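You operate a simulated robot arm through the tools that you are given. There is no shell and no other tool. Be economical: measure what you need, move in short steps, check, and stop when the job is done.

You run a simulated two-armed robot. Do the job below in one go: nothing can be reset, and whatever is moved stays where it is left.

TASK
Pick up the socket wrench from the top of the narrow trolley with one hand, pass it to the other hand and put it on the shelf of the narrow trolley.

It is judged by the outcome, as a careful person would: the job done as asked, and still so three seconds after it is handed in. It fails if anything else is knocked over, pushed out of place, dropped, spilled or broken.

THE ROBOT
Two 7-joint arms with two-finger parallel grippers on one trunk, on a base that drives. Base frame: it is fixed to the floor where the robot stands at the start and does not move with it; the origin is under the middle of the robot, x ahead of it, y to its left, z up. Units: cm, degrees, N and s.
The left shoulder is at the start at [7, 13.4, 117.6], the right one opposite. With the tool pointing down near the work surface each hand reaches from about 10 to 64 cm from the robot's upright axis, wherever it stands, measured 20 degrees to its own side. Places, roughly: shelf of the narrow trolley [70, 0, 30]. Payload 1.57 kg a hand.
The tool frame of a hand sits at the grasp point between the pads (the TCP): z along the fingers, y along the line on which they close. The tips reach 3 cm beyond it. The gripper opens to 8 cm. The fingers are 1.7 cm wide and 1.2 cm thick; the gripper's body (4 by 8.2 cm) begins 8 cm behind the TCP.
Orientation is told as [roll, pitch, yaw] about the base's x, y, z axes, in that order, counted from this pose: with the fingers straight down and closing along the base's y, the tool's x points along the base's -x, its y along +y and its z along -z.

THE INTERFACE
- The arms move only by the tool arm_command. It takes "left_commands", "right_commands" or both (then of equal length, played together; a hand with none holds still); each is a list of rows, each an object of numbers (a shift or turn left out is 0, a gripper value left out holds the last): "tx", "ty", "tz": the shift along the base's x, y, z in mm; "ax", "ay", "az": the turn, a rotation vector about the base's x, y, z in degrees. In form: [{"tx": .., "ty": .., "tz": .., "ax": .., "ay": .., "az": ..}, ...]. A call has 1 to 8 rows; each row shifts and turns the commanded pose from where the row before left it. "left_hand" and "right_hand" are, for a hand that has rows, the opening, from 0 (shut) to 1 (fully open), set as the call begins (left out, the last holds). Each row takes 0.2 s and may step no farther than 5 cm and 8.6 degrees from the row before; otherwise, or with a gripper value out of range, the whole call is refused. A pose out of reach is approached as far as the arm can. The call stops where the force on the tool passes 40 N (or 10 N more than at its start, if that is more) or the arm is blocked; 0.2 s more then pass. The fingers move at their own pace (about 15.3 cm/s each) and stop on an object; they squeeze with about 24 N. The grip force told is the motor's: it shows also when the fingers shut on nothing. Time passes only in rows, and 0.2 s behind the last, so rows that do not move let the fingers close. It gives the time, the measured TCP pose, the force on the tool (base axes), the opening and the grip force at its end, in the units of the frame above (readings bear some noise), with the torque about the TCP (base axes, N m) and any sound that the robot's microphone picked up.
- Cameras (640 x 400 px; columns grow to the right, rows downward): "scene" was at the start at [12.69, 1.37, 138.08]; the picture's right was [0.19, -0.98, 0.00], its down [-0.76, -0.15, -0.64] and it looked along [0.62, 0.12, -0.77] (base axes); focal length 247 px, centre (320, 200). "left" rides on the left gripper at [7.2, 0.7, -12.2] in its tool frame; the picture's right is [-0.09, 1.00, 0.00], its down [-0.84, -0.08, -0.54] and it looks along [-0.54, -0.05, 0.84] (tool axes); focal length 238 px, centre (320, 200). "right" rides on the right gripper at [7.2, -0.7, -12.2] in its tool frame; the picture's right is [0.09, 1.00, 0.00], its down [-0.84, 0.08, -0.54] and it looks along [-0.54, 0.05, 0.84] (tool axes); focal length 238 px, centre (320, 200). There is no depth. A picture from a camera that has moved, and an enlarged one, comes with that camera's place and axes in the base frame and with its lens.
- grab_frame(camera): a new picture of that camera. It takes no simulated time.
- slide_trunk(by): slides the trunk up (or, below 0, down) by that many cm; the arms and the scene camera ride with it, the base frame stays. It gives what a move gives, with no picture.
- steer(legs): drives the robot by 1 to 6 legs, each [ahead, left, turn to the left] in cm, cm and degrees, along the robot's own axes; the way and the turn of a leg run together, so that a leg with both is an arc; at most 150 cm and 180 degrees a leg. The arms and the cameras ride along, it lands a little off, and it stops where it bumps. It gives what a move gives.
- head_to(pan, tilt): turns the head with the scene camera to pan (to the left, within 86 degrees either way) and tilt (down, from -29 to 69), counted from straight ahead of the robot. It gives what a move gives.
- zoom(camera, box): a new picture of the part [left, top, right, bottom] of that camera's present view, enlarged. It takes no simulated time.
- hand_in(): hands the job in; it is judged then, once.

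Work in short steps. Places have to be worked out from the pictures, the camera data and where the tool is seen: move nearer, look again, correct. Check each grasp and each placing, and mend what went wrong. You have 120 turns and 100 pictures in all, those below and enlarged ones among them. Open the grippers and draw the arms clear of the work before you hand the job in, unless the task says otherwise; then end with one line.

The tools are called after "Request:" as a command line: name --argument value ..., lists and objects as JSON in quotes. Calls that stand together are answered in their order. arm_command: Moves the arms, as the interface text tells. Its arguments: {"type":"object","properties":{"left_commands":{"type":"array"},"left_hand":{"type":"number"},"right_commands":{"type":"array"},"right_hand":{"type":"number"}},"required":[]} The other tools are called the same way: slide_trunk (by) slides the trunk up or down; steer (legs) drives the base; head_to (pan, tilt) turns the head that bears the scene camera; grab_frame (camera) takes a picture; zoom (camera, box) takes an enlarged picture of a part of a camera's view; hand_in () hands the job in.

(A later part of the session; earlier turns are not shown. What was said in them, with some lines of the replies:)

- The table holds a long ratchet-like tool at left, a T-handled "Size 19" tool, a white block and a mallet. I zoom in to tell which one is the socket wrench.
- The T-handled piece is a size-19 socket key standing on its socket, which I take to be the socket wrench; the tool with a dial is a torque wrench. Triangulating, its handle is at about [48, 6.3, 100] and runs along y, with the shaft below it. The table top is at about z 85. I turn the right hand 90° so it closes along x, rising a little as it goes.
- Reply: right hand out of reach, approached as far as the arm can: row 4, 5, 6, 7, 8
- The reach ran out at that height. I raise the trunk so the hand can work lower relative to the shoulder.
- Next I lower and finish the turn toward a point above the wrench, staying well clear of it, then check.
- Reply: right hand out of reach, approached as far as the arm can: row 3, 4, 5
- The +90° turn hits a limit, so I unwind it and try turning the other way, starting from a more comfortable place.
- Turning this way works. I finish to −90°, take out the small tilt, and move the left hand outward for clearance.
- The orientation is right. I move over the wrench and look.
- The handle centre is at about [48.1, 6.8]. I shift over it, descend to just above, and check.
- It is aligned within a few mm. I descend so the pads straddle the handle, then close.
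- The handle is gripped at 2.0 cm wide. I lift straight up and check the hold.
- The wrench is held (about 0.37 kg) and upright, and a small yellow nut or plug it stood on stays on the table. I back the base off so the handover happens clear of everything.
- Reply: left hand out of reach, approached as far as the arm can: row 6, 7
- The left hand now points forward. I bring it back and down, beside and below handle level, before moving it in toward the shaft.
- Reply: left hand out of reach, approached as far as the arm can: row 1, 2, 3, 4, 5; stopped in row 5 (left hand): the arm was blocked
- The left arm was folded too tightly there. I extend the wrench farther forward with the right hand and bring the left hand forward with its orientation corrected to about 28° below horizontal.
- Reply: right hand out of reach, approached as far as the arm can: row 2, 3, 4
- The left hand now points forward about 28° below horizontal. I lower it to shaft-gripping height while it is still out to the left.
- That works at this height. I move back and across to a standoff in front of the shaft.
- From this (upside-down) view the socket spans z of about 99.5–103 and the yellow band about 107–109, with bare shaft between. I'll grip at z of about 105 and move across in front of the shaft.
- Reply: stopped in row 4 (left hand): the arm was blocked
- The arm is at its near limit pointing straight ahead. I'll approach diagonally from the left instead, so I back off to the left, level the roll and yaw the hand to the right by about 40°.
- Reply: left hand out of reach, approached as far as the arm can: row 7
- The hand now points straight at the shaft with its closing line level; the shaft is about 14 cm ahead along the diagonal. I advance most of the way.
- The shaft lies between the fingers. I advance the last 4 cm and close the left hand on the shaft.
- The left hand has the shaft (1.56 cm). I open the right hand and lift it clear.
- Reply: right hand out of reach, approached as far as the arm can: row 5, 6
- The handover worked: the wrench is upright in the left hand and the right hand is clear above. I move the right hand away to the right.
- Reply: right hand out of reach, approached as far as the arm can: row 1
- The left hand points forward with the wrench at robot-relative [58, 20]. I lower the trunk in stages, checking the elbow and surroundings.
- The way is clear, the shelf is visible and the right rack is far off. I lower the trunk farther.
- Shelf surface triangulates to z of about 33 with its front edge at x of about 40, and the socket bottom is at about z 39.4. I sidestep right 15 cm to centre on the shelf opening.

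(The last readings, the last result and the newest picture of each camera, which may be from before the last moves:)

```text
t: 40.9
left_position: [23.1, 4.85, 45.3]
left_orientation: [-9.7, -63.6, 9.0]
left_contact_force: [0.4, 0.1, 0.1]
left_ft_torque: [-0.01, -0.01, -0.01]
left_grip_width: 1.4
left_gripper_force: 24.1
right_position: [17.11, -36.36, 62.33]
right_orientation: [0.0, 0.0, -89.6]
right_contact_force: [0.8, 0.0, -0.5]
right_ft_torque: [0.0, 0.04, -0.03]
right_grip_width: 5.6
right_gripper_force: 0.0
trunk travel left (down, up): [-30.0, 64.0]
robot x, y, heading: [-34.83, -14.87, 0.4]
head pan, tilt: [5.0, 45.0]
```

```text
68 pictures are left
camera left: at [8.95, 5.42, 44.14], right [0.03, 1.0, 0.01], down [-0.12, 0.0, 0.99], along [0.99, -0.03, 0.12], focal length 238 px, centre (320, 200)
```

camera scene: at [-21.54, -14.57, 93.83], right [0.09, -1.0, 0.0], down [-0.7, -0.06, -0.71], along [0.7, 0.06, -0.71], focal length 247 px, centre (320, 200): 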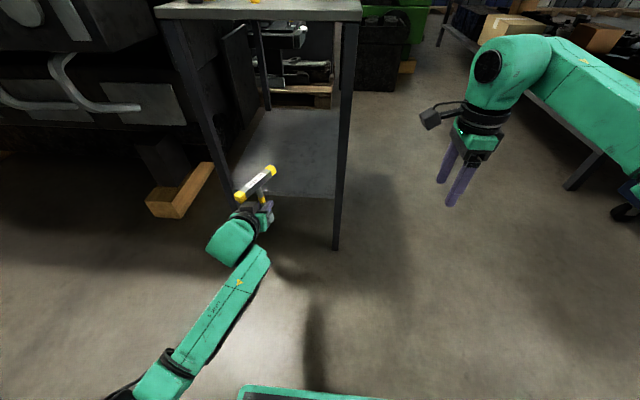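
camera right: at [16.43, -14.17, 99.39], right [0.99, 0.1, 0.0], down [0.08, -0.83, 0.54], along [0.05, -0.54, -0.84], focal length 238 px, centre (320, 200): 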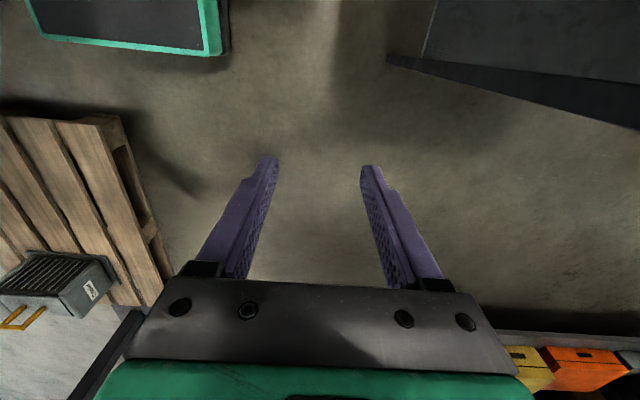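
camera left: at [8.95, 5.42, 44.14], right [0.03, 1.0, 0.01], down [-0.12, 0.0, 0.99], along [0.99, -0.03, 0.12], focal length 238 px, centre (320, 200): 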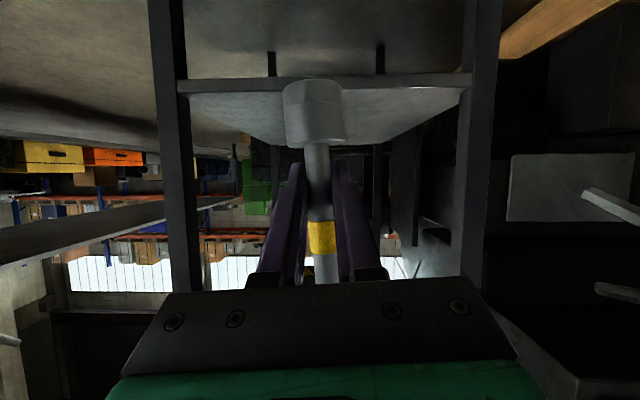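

The wrench is centred in the opening. I drive ahead 20 cm and check again.

Request:
steer --legs '[[20, 0, 0]]'

Request:
grab_frame --camera "scene"

Request:
grab_frame --camera "left"

```text
t: 42.5
left_position: [43.27, 5.34, 45.34]
left_orientation: [-9.7, -63.6, 9.2]
left_contact_force: [0.4, 0.3, 0.4]
left_ft_torque: [0.05, 0.01, 0.02]
left_grip_width: 1.36
left_gripper_force: 24.0
right_position: [37.55, -36.07, 62.23]
right_orientation: [0.0, -0.1, -89.5]
right_contact_force: [0.3, -0.2, 0.3]
right_ft_torque: [-0.01, -0.03, 0.02]
right_grip_width: 5.6
right_gripper_force: 0.1
trunk travel left (down, up): [-30.0, 64.0]
robot x, y, heading: [-14.34, -14.99, 0.6]
head pan, tilt: [5.0, 45.0]
```

```text
67 pictures are left
camera scene: at [-1.17, -14.39, 93.82], right [0.09, -1.0, 0.0], down [-0.7, -0.07, -0.71], along [0.7, 0.07, -0.71], focal length 247 px, centre (320, 200)
```

scene: 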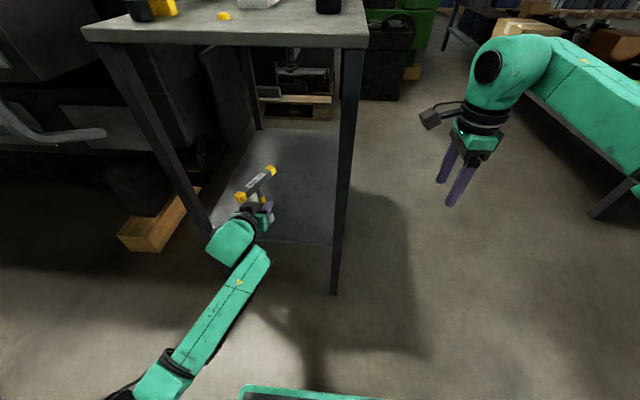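

```text
66 pictures are left
camera left: at [29.22, 5.69, 44.1], right [0.03, 1.0, 0.01], down [-0.12, 0.0, 0.99], along [0.99, -0.03, 0.12], focal length 238 px, centre (320, 200)
```

left: 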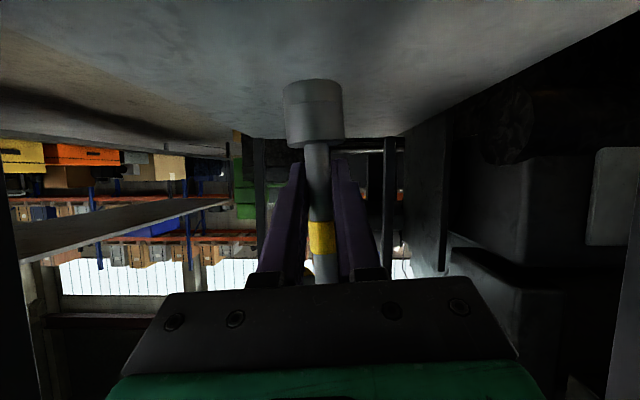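

The wrench is over the shelf with clear space around it. I drive another 12 cm in.

Request:
steer --legs '[[12, 0, 0]]'

Request:
grab_frame --camera "scene"

Request:
grab_frame --camera "left"

```text
t: 43.8
left_position: [55.46, 5.34, 45.26]
left_orientation: [-9.7, -63.7, 9.2]
left_contact_force: [-0.3, -0.2, 0.0]
left_ft_torque: [0.0, 0.01, -0.01]
left_grip_width: 1.35
left_gripper_force: 24.2
right_position: [49.7, -36.01, 62.28]
right_orientation: [-0.2, -0.2, -89.4]
right_contact_force: [0.4, 0.3, 0.0]
right_ft_torque: [0.0, 0.02, 0.0]
right_grip_width: 5.57
right_gripper_force: 0.1
trunk travel left (down, up): [-30.0, 64.0]
robot x, y, heading: [-2.46, -15.04, 0.2]
head pan, tilt: [5.0, 45.0]
```

```text
65 pictures are left
camera scene: at [11.02, -14.32, 93.82], right [0.09, -1.0, 0.0], down [-0.7, -0.07, -0.71], along [0.7, 0.07, -0.71], focal length 247 px, centre (320, 200)
```

scene: 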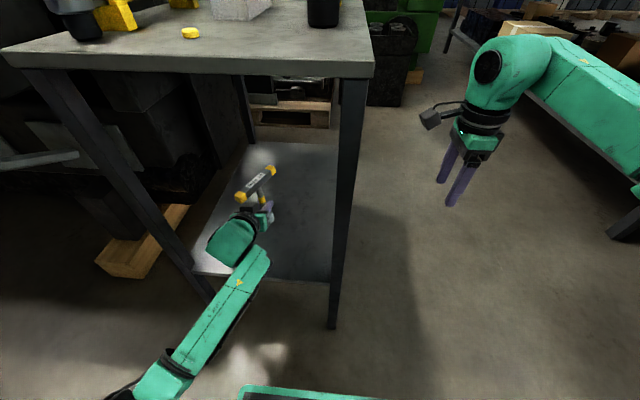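

```text
64 pictures are left
camera left: at [41.41, 5.74, 44.09], right [0.03, 1.0, 0.01], down [-0.12, 0.0, 0.99], along [0.99, -0.03, 0.12], focal length 238 px, centre (320, 200)
```

left: 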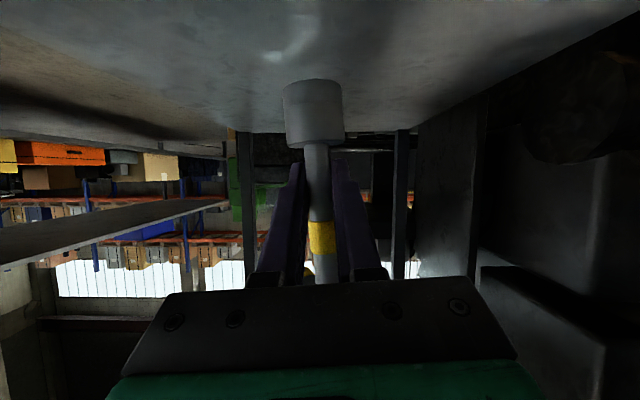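

It is about 15 cm inside the shelf edge. I check the wrench for tilt before setting it down on its socket.

Request:
zoom --camera "left" --box '[220, 60, 420, 290]'

Request:
zoom --camera "scene" --box '[180, 130, 340, 270]'

Request:
grab_frame --camera "right"

```text
1.74 times, centred on (320, 175) of left
camera zoom: at [41.41, 5.74, 44.09], right [0.03, 1.0, 0.01], down [-0.12, 0.0, 0.99], along [0.99, -0.03, 0.12], focal length 414 px, centre (320, 244)
```

zoom: 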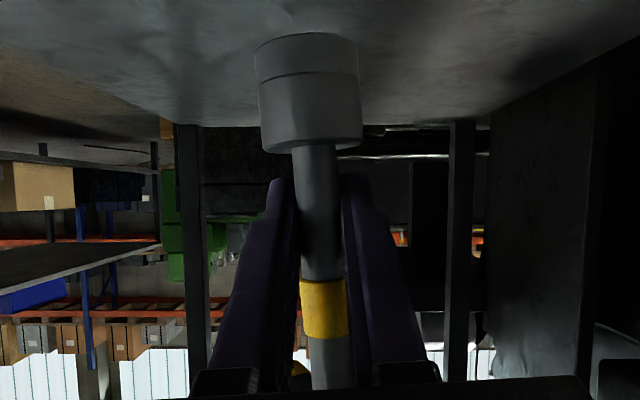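

```text
2.86 times, centred on (260, 200) of scene
camera zoom: at [11.02, -14.32, 93.82], right [0.09, -1.0, 0.0], down [-0.7, -0.07, -0.71], along [0.7, 0.07, -0.71], focal length 704 px, centre (491, 200)
```

zoom: 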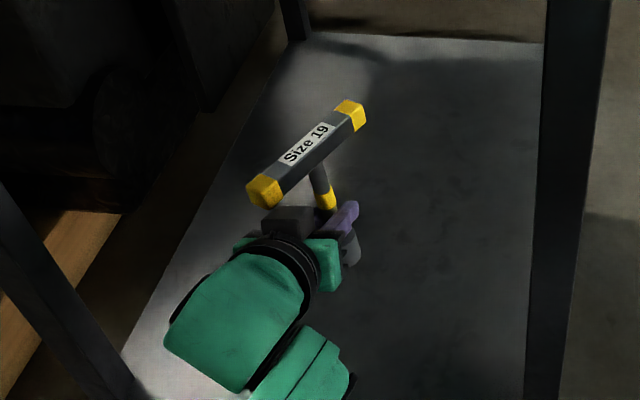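

```text
61 pictures are left
camera right: at [49.06, -28.99, 74.34], right [0.99, 0.1, 0.0], down [0.09, -0.83, 0.54], along [0.05, -0.54, -0.84], focal length 238 px, centre (320, 200)
```

right: 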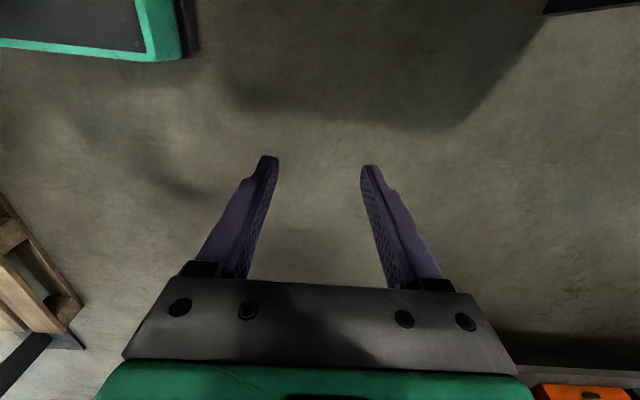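

The shaft leans about 4° sideways (socket toward −y), and the handle seems to lean a few degrees back toward the robot. I turn the hand to level it and look again.

Request:
arm_command --left_commands '[{"ax": 2, "ay": 3}, {"ax": 2, "ay": 3}, {}]'

Request:
zoom --camera "left" --box '[220, 60, 420, 290]'

Request:
zoom --camera "scene" --box '[220, 150, 300, 210]'

```text
t: 44.5
left_position: [55.43, 5.28, 45.31]
left_orientation: [-0.4, -57.9, 1.2]
left_contact_force: [-0.6, 1.0, 0.5]
left_ft_torque: [-0.02, -0.05, -0.01]
left_grip_width: 1.36
left_gripper_force: 24.0
right_position: [49.71, -36.05, 62.35]
right_orientation: [0.0, -0.2, -89.4]
right_contact_force: [0.4, 0.3, 0.0]
right_ft_torque: [-0.03, 0.05, -0.01]
right_grip_width: 5.61
right_gripper_force: 0.2
trunk travel left (down, up): [-30.0, 64.0]
robot x, y, heading: [-2.25, -15.0, 0.5]
head pan, tilt: [5.0, 45.0]
```

```text
1.74 times, centred on (320, 175) of left
camera zoom: at [41.36, 5.78, 45.66], right [0.04, 1.0, 0.07], down [-0.02, -0.07, 1.0], along [1.0, -0.04, 0.01], focal length 414 px, centre (320, 244)
```

zoom: 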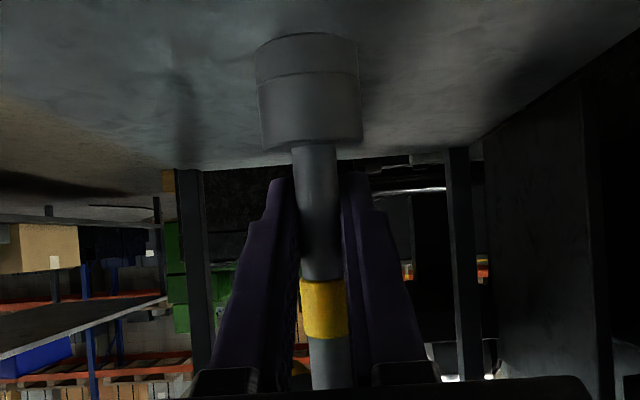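

```text
6.67 times, centred on (260, 180) of scene
camera zoom: at [10.97, -14.32, 93.83], right [0.09, -1.0, 0.0], down [-0.7, -0.07, -0.71], along [0.7, 0.07, -0.71], focal length 1644 px, centre (720, 333)
```

zoom: 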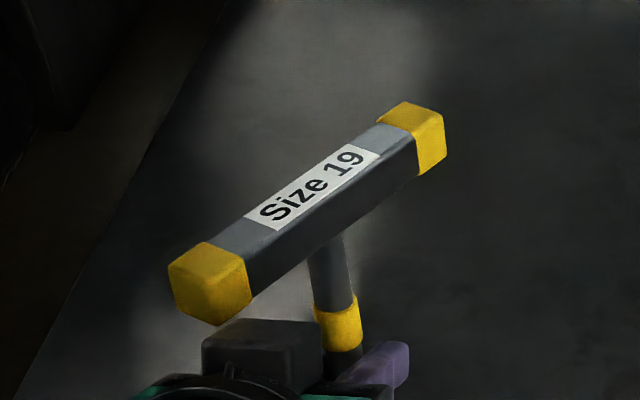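

The shaft is now parallel to the trolley's legs and the handle sits right above the grip, so it is upright. I lower toward the shelf.

Request:
arm_command --left_commands '[{"tz": -20}, {"tz": -20}, {"tz": -8}]'

Request:
grab_frame --camera "left"

Request:
zoom --camera "scene" --box '[180, 130, 340, 270]'

```text
t: 45.4
left_position: [55.49, 5.26, 40.42]
left_orientation: [-0.4, -58.1, 1.1]
left_contact_force: [0.4, -0.3, -0.6]
left_ft_torque: [-0.01, -0.02, -0.03]
left_grip_width: 1.39
left_gripper_force: 24.0
right_position: [49.6, -36.05, 62.25]
right_orientation: [0.0, -0.3, -89.4]
right_contact_force: [0.0, 0.0, -0.1]
right_ft_torque: [0.0, 0.02, -0.04]
right_grip_width: 5.59
right_gripper_force: 0.1
trunk travel left (down, up): [-30.0, 64.0]
robot x, y, heading: [-2.65, -15.11, 0.2]
head pan, tilt: [5.0, 45.0]
```

```text
58 pictures are left
camera left: at [41.39, 5.83, 40.83], right [0.03, 1.0, 0.07], down [-0.02, -0.07, 1.0], along [1.0, -0.04, 0.01], focal length 238 px, centre (320, 200)
```

left: 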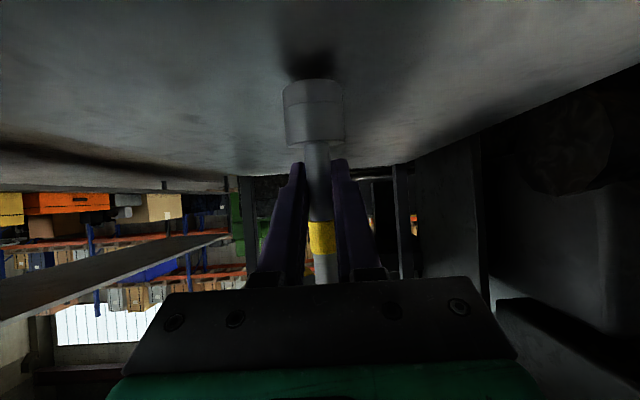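

```text
2.86 times, centred on (260, 200) of scene
camera zoom: at [10.97, -14.32, 93.83], right [0.09, -1.0, 0.0], down [-0.7, -0.07, -0.71], along [0.7, 0.07, -0.71], focal length 704 px, centre (491, 200)
```

zoom: 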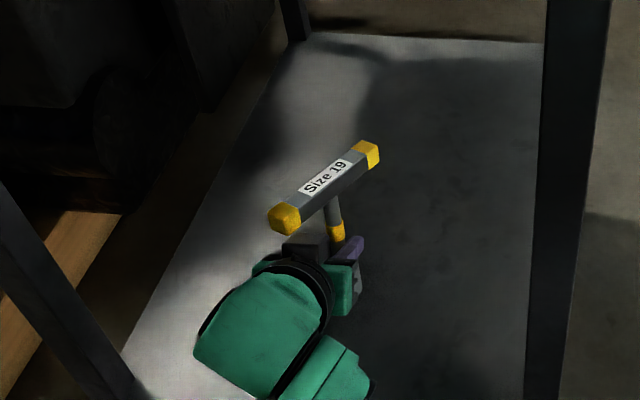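

No contact yet; the shadow shows the socket just above the shelf. I step down gently, watching the force.

Request:
arm_command --left_commands '[{"tz": -4}, {"tz": -4}]'

Request:
arm_command --left_commands '[{"tz": -3}, {}]'

Request:
grab_frame --camera "left"

```text
t: 46.0
left_position: [55.59, 5.41, 40.04]
left_orientation: [-0.3, -58.4, 1.0]
left_contact_force: [2.1, 0.5, 3.6]
left_ft_torque: [0.06, -0.13, 0.01]
left_grip_width: 1.36
left_gripper_force: 23.8
right_position: [49.51, -36.15, 62.37]
right_orientation: [0.1, -0.2, -89.4]
right_contact_force: [-0.3, 0.0, -0.3]
right_ft_torque: [-0.02, 0.0, -0.01]
right_grip_width: 5.6
right_gripper_force: 0.0
trunk travel left (down, up): [-30.0, 64.0]
robot x, y, heading: [-2.26, -15.0, 0.0]
head pan, tilt: [5.0, 45.0]
```

```text
t: 46.5
left_position: [55.5, 5.3, 39.93]
left_orientation: [-0.3, -58.7, 1.0]
left_contact_force: [1.9, 2.8, 18.9]
left_ft_torque: [0.24, -0.39, 0.04]
left_grip_width: 1.38
left_gripper_force: 23.8
right_position: [49.46, -36.05, 62.5]
right_orientation: [0.2, -0.1, -89.4]
right_contact_force: [0.2, 0.2, 0.4]
right_ft_torque: [0.04, -0.02, 0.03]
right_grip_width: 5.57
right_gripper_force: 0.0
trunk travel left (down, up): [-30.0, 64.0]
robot x, y, heading: [-2.6, -15.08, 0.2]
head pan, tilt: [5.0, 45.0]
```

```text
56 pictures are left
camera left: at [41.37, 5.82, 40.12], right [0.03, 1.0, 0.08], down [-0.03, -0.08, 1.0], along [1.0, -0.04, 0.02], focal length 238 px, centre (320, 200)
```

left: 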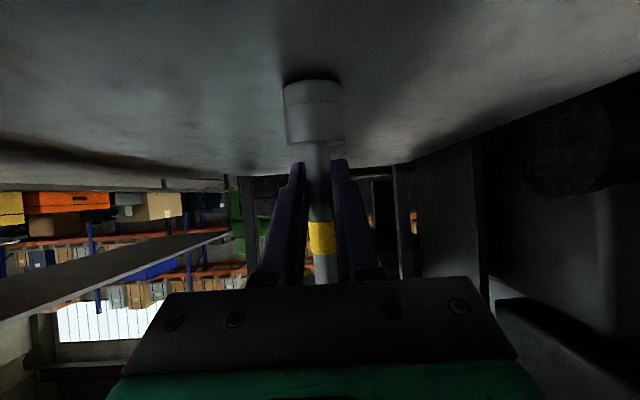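

Contact at 19 N, with the torque showing it at the front rim, about 1.4 cm ahead, so the wrench leans slightly forward. I ease off and tilt the hand back about 3°, then press lightly again.

Request:
arm_command --left_commands '[{"tz": 3, "ay": -1.5}, {"ay": -1.5}, {"tz": -2}, {}]'

```text
t: 47.5
left_position: [55.23, 5.28, 39.94]
left_orientation: [-0.5, -61.4, 1.1]
left_contact_force: [-5.4, 1.1, 20.8]
left_ft_torque: [0.03, -0.1, -0.01]
left_grip_width: 1.4
left_gripper_force: 24.0
right_position: [49.4, -36.1, 62.48]
right_orientation: [0.2, -0.1, -89.4]
right_contact_force: [0.2, -0.2, 0.1]
right_ft_torque: [0.01, -0.01, -0.02]
right_grip_width: 5.61
right_gripper_force: 0.1
trunk travel left (down, up): [-30.0, 64.0]
robot x, y, heading: [-2.46, -14.76, 0.4]
head pan, tilt: [5.0, 45.0]
```

The contact is still toward the front rim. I look closely at the handle and at the socket seating.

Request:
zoom --camera "scene" --box '[220, 150, 300, 210]'

Request:
zoom --camera "left" --box '[260, 50, 370, 160]'

```text
6.67 times, centred on (260, 180) of scene
camera zoom: at [10.59, -14.43, 93.9], right [0.09, -1.0, 0.0], down [-0.7, -0.06, -0.71], along [0.71, 0.07, -0.7], focal length 1644 px, centre (720, 333)
```

zoom: 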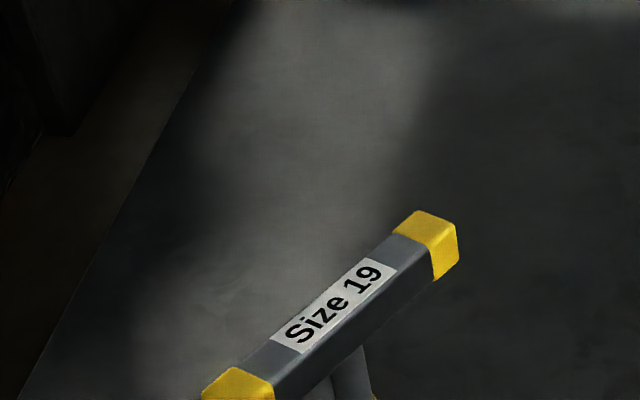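

```text
3.64 times, centred on (315, 105) of left
camera zoom: at [41.27, 5.76, 39.35], right [0.03, 1.0, 0.08], down [-0.08, -0.08, 0.99], along [1.0, -0.04, 0.07], focal length 867 px, centre (338, 546)
```

zoom: 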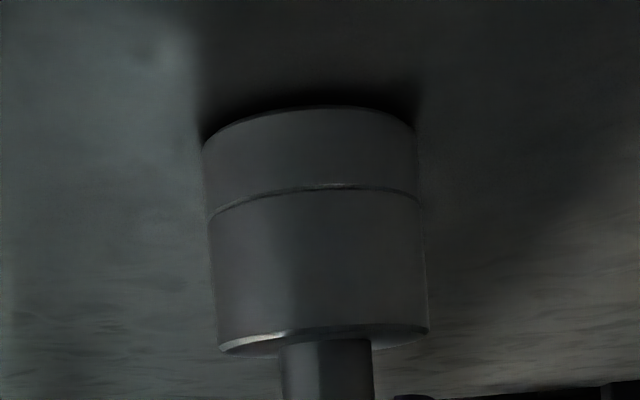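

Both the handle position and the contact torque say it leans forward by about 5°. I lift slightly, tilt back 5°, and touch down again.

Request:
arm_command --left_commands '[{"tz": 5}, {"ay": -2.5}, {"ay": -2.5}, {"tz": -4}, {}]'

Request:
zoom --camera "left" --box '[260, 50, 370, 160]'

Request:
zoom --camera "scene" --box '[220, 170, 300, 230]'

```text
t: 48.8
left_position: [55.46, 5.27, 39.79]
left_orientation: [-0.7, -66.3, 1.4]
left_contact_force: [-5.2, 1.7, 11.3]
left_ft_torque: [0.08, 0.52, -0.04]
left_grip_width: 1.37
left_gripper_force: 24.5
right_position: [49.64, -36.0, 62.31]
right_orientation: [0.1, -0.1, -89.3]
right_contact_force: [-0.8, 0.1, -0.6]
right_ft_torque: [0.02, -0.01, 0.0]
right_grip_width: 5.61
right_gripper_force: 0.1
trunk travel left (down, up): [-30.0, 64.0]
robot x, y, heading: [-2.34, -15.02, 0.4]
head pan, tilt: [5.0, 45.0]
```

```text
3.64 times, centred on (315, 105) of left
camera zoom: at [41.39, 5.73, 38.15], right [0.02, 1.0, 0.08], down [-0.16, -0.07, 0.98], along [0.99, -0.04, 0.16], focal length 867 px, centre (338, 546)
```

zoom: 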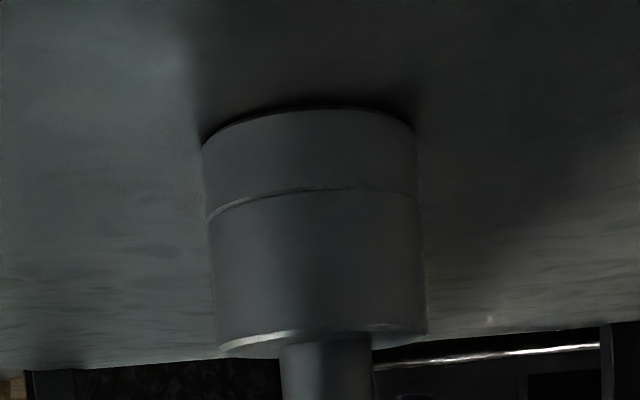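

```text
6.67 times, centred on (260, 200) of scene
camera zoom: at [10.73, -14.38, 93.87], right [0.09, -1.0, 0.0], down [-0.7, -0.07, -0.71], along [0.71, 0.07, -0.71], focal length 1644 px, centre (720, 200)
```

zoom: 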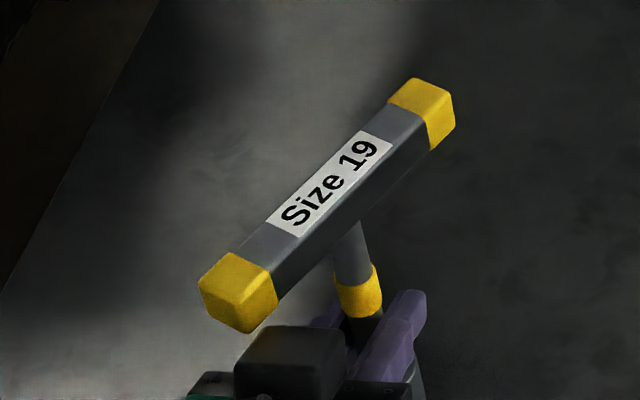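

Contact has now switched to the rear rim, so upright lies in between. I go back about 2.2° forward and touch down softly.

Request:
arm_command --left_commands '[{"tz": 3}, {"ay": 2.2}, {"tz": -3}, {}]'

```text
t: 49.8
left_position: [55.47, 5.18, 39.82]
left_orientation: [-0.6, -64.0, 1.3]
left_contact_force: [-2.6, -1.7, 7.8]
left_ft_torque: [0.06, 0.12, 0.01]
left_grip_width: 1.38
left_gripper_force: 24.1
right_position: [49.45, -36.1, 62.22]
right_orientation: [0.1, -0.1, -89.4]
right_contact_force: [0.8, 0.0, 0.7]
right_ft_torque: [0.04, 0.02, 0.01]
right_grip_width: 5.61
right_gripper_force: 0.1
trunk travel left (down, up): [-30.0, 64.0]
robot x, y, heading: [-2.46, -15.37, 0.5]
head pan, tilt: [5.0, 45.0]
```

The load now sits near the socket centre, so it is seated flat. I open the left hand partway and check that it stands.

Request:
arm_command --left_commands '[{}, {}, {}]' --left_hand 0.6

Request:
grab_frame --camera "left"

Request:
zoom --camera "scene" --box '[180, 130, 340, 270]'

```text
t: 50.5
left_position: [55.51, 5.29, 39.54]
left_orientation: [-0.6, -63.9, 1.4]
left_contact_force: [0.7, 0.7, -0.3]
left_ft_torque: [0.06, 0.0, 0.0]
left_grip_width: 4.8
left_gripper_force: 0.0
right_position: [49.68, -36.06, 62.25]
right_orientation: [0.0, -0.2, -89.4]
right_contact_force: [0.1, -0.2, -0.1]
right_ft_torque: [-0.01, 0.01, 0.01]
right_grip_width: 5.61
right_gripper_force: 0.1
trunk travel left (down, up): [-30.0, 64.0]
robot x, y, heading: [-2.5, -14.98, 0.3]
head pan, tilt: [5.0, 45.0]
```

```text
51 pictures are left
camera left: at [41.42, 5.76, 38.52], right [0.03, 1.0, 0.08], down [-0.12, -0.07, 0.99], along [0.99, -0.04, 0.12], focal length 238 px, centre (320, 200)
```

left: 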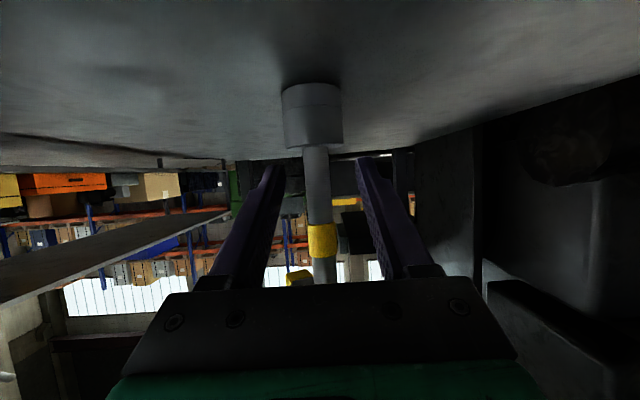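

```text
2.86 times, centred on (260, 200) of scene
camera zoom: at [10.93, -14.33, 93.83], right [0.09, -1.0, 0.0], down [-0.7, -0.07, -0.71], along [0.7, 0.07, -0.71], focal length 704 px, centre (491, 200)
```

zoom: 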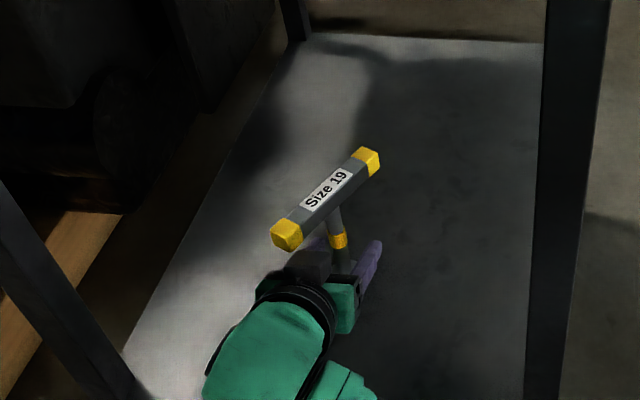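

The wrench stands by itself on the shelf. I open fully and withdraw the hand straight back, then check.

Request:
arm_command --left_commands '[{}, {"tx": -15}, {"tx": -20}, {"tx": -20}, {"tx": -20}]' --left_hand 1

Request:
grab_frame --camera "left"

```text
t: 51.8
left_position: [47.97, 5.19, 39.43]
left_orientation: [-0.5, -63.9, 1.2]
left_contact_force: [-0.1, 0.4, 0.0]
left_ft_torque: [-0.01, 0.01, 0.01]
left_grip_width: 8.02
left_gripper_force: 0.1
right_position: [49.54, -35.93, 62.32]
right_orientation: [0.0, -0.2, -89.3]
right_contact_force: [-0.3, 0.1, -0.2]
right_ft_torque: [0.01, 0.02, 0.01]
right_grip_width: 5.59
right_gripper_force: 0.0
trunk travel left (down, up): [-30.0, 64.0]
robot x, y, heading: [-2.03, -14.97, 0.2]
head pan, tilt: [5.0, 45.0]
```

```text
49 pictures are left
camera left: at [33.88, 5.76, 38.4], right [0.03, 1.0, 0.08], down [-0.12, -0.08, 0.99], along [0.99, -0.04, 0.12], focal length 238 px, centre (320, 200)
```

left: 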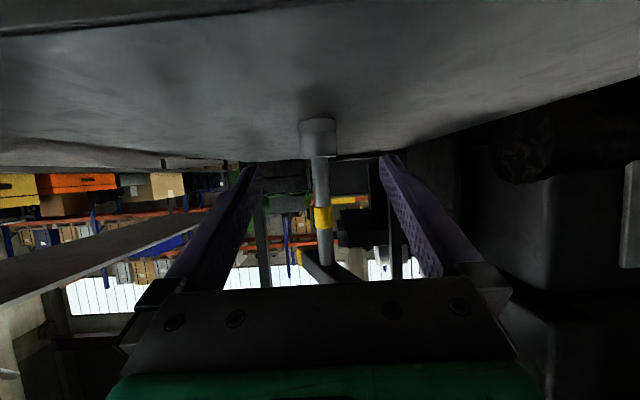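

It still stands and the fingers are off the shaft. I drive straight back to take the arm clear of the trolley.

Request:
steer --legs '[[-30, 0, 0]]'

Request:
grab_frame --camera "scene"

Request:
grab_frame --camera "left"

```text
t: 53.8
left_position: [17.63, 5.35, 39.45]
left_orientation: [-0.7, -63.9, 1.6]
left_contact_force: [0.3, -0.2, 0.7]
left_ft_torque: [0.0, -0.03, 0.02]
left_grip_width: 7.99
left_gripper_force: 0.0
right_position: [19.46, -35.93, 62.37]
right_orientation: [0.0, -0.1, -89.1]
right_contact_force: [-0.4, 0.8, 0.5]
right_ft_torque: [0.0, 0.05, -0.03]
right_grip_width: 5.6
right_gripper_force: 0.0
trunk travel left (down, up): [-30.0, 64.0]
robot x, y, heading: [-32.98, -15.82, 0.7]
head pan, tilt: [5.0, 45.0]
```

```text
48 pictures are left
camera scene: at [-19.34, -14.52, 93.84], right [0.1, -1.0, 0.0], down [-0.7, -0.07, -0.71], along [0.7, 0.07, -0.71], focal length 247 px, centre (320, 200)
```

scene: 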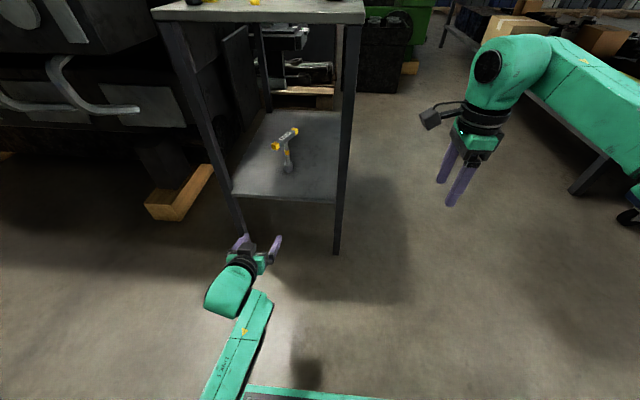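

```text
47 pictures are left
camera left: at [3.58, 5.66, 38.41], right [0.02, 1.0, 0.08], down [-0.12, -0.07, 0.99], along [0.99, -0.03, 0.12], focal length 238 px, centre (320, 200)
```

left: 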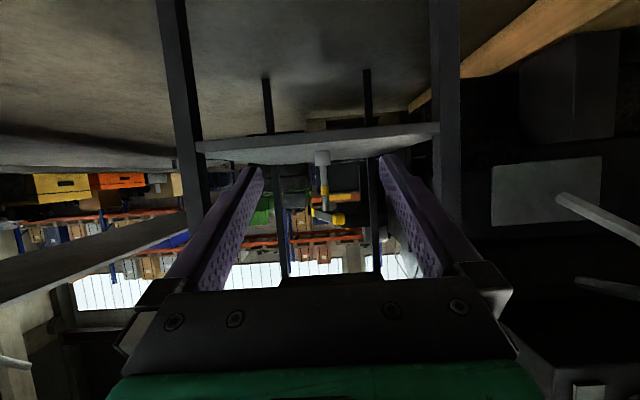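

The wrench stands upright and steady on the shelf, both grippers are open and clear, and nothing else was disturbed. I hand it in.

Request:
hand_in

```text
The job is handed in.
```

I picked the socket wrench up with the right hand, passed it to the left, and left it standing upright on the narrow trolley's shelf. I took the T-handled "Size 19" tool to be the socket wrench, not the one with the dial. The small yellow piece it had been standing on is still on the trolley top.
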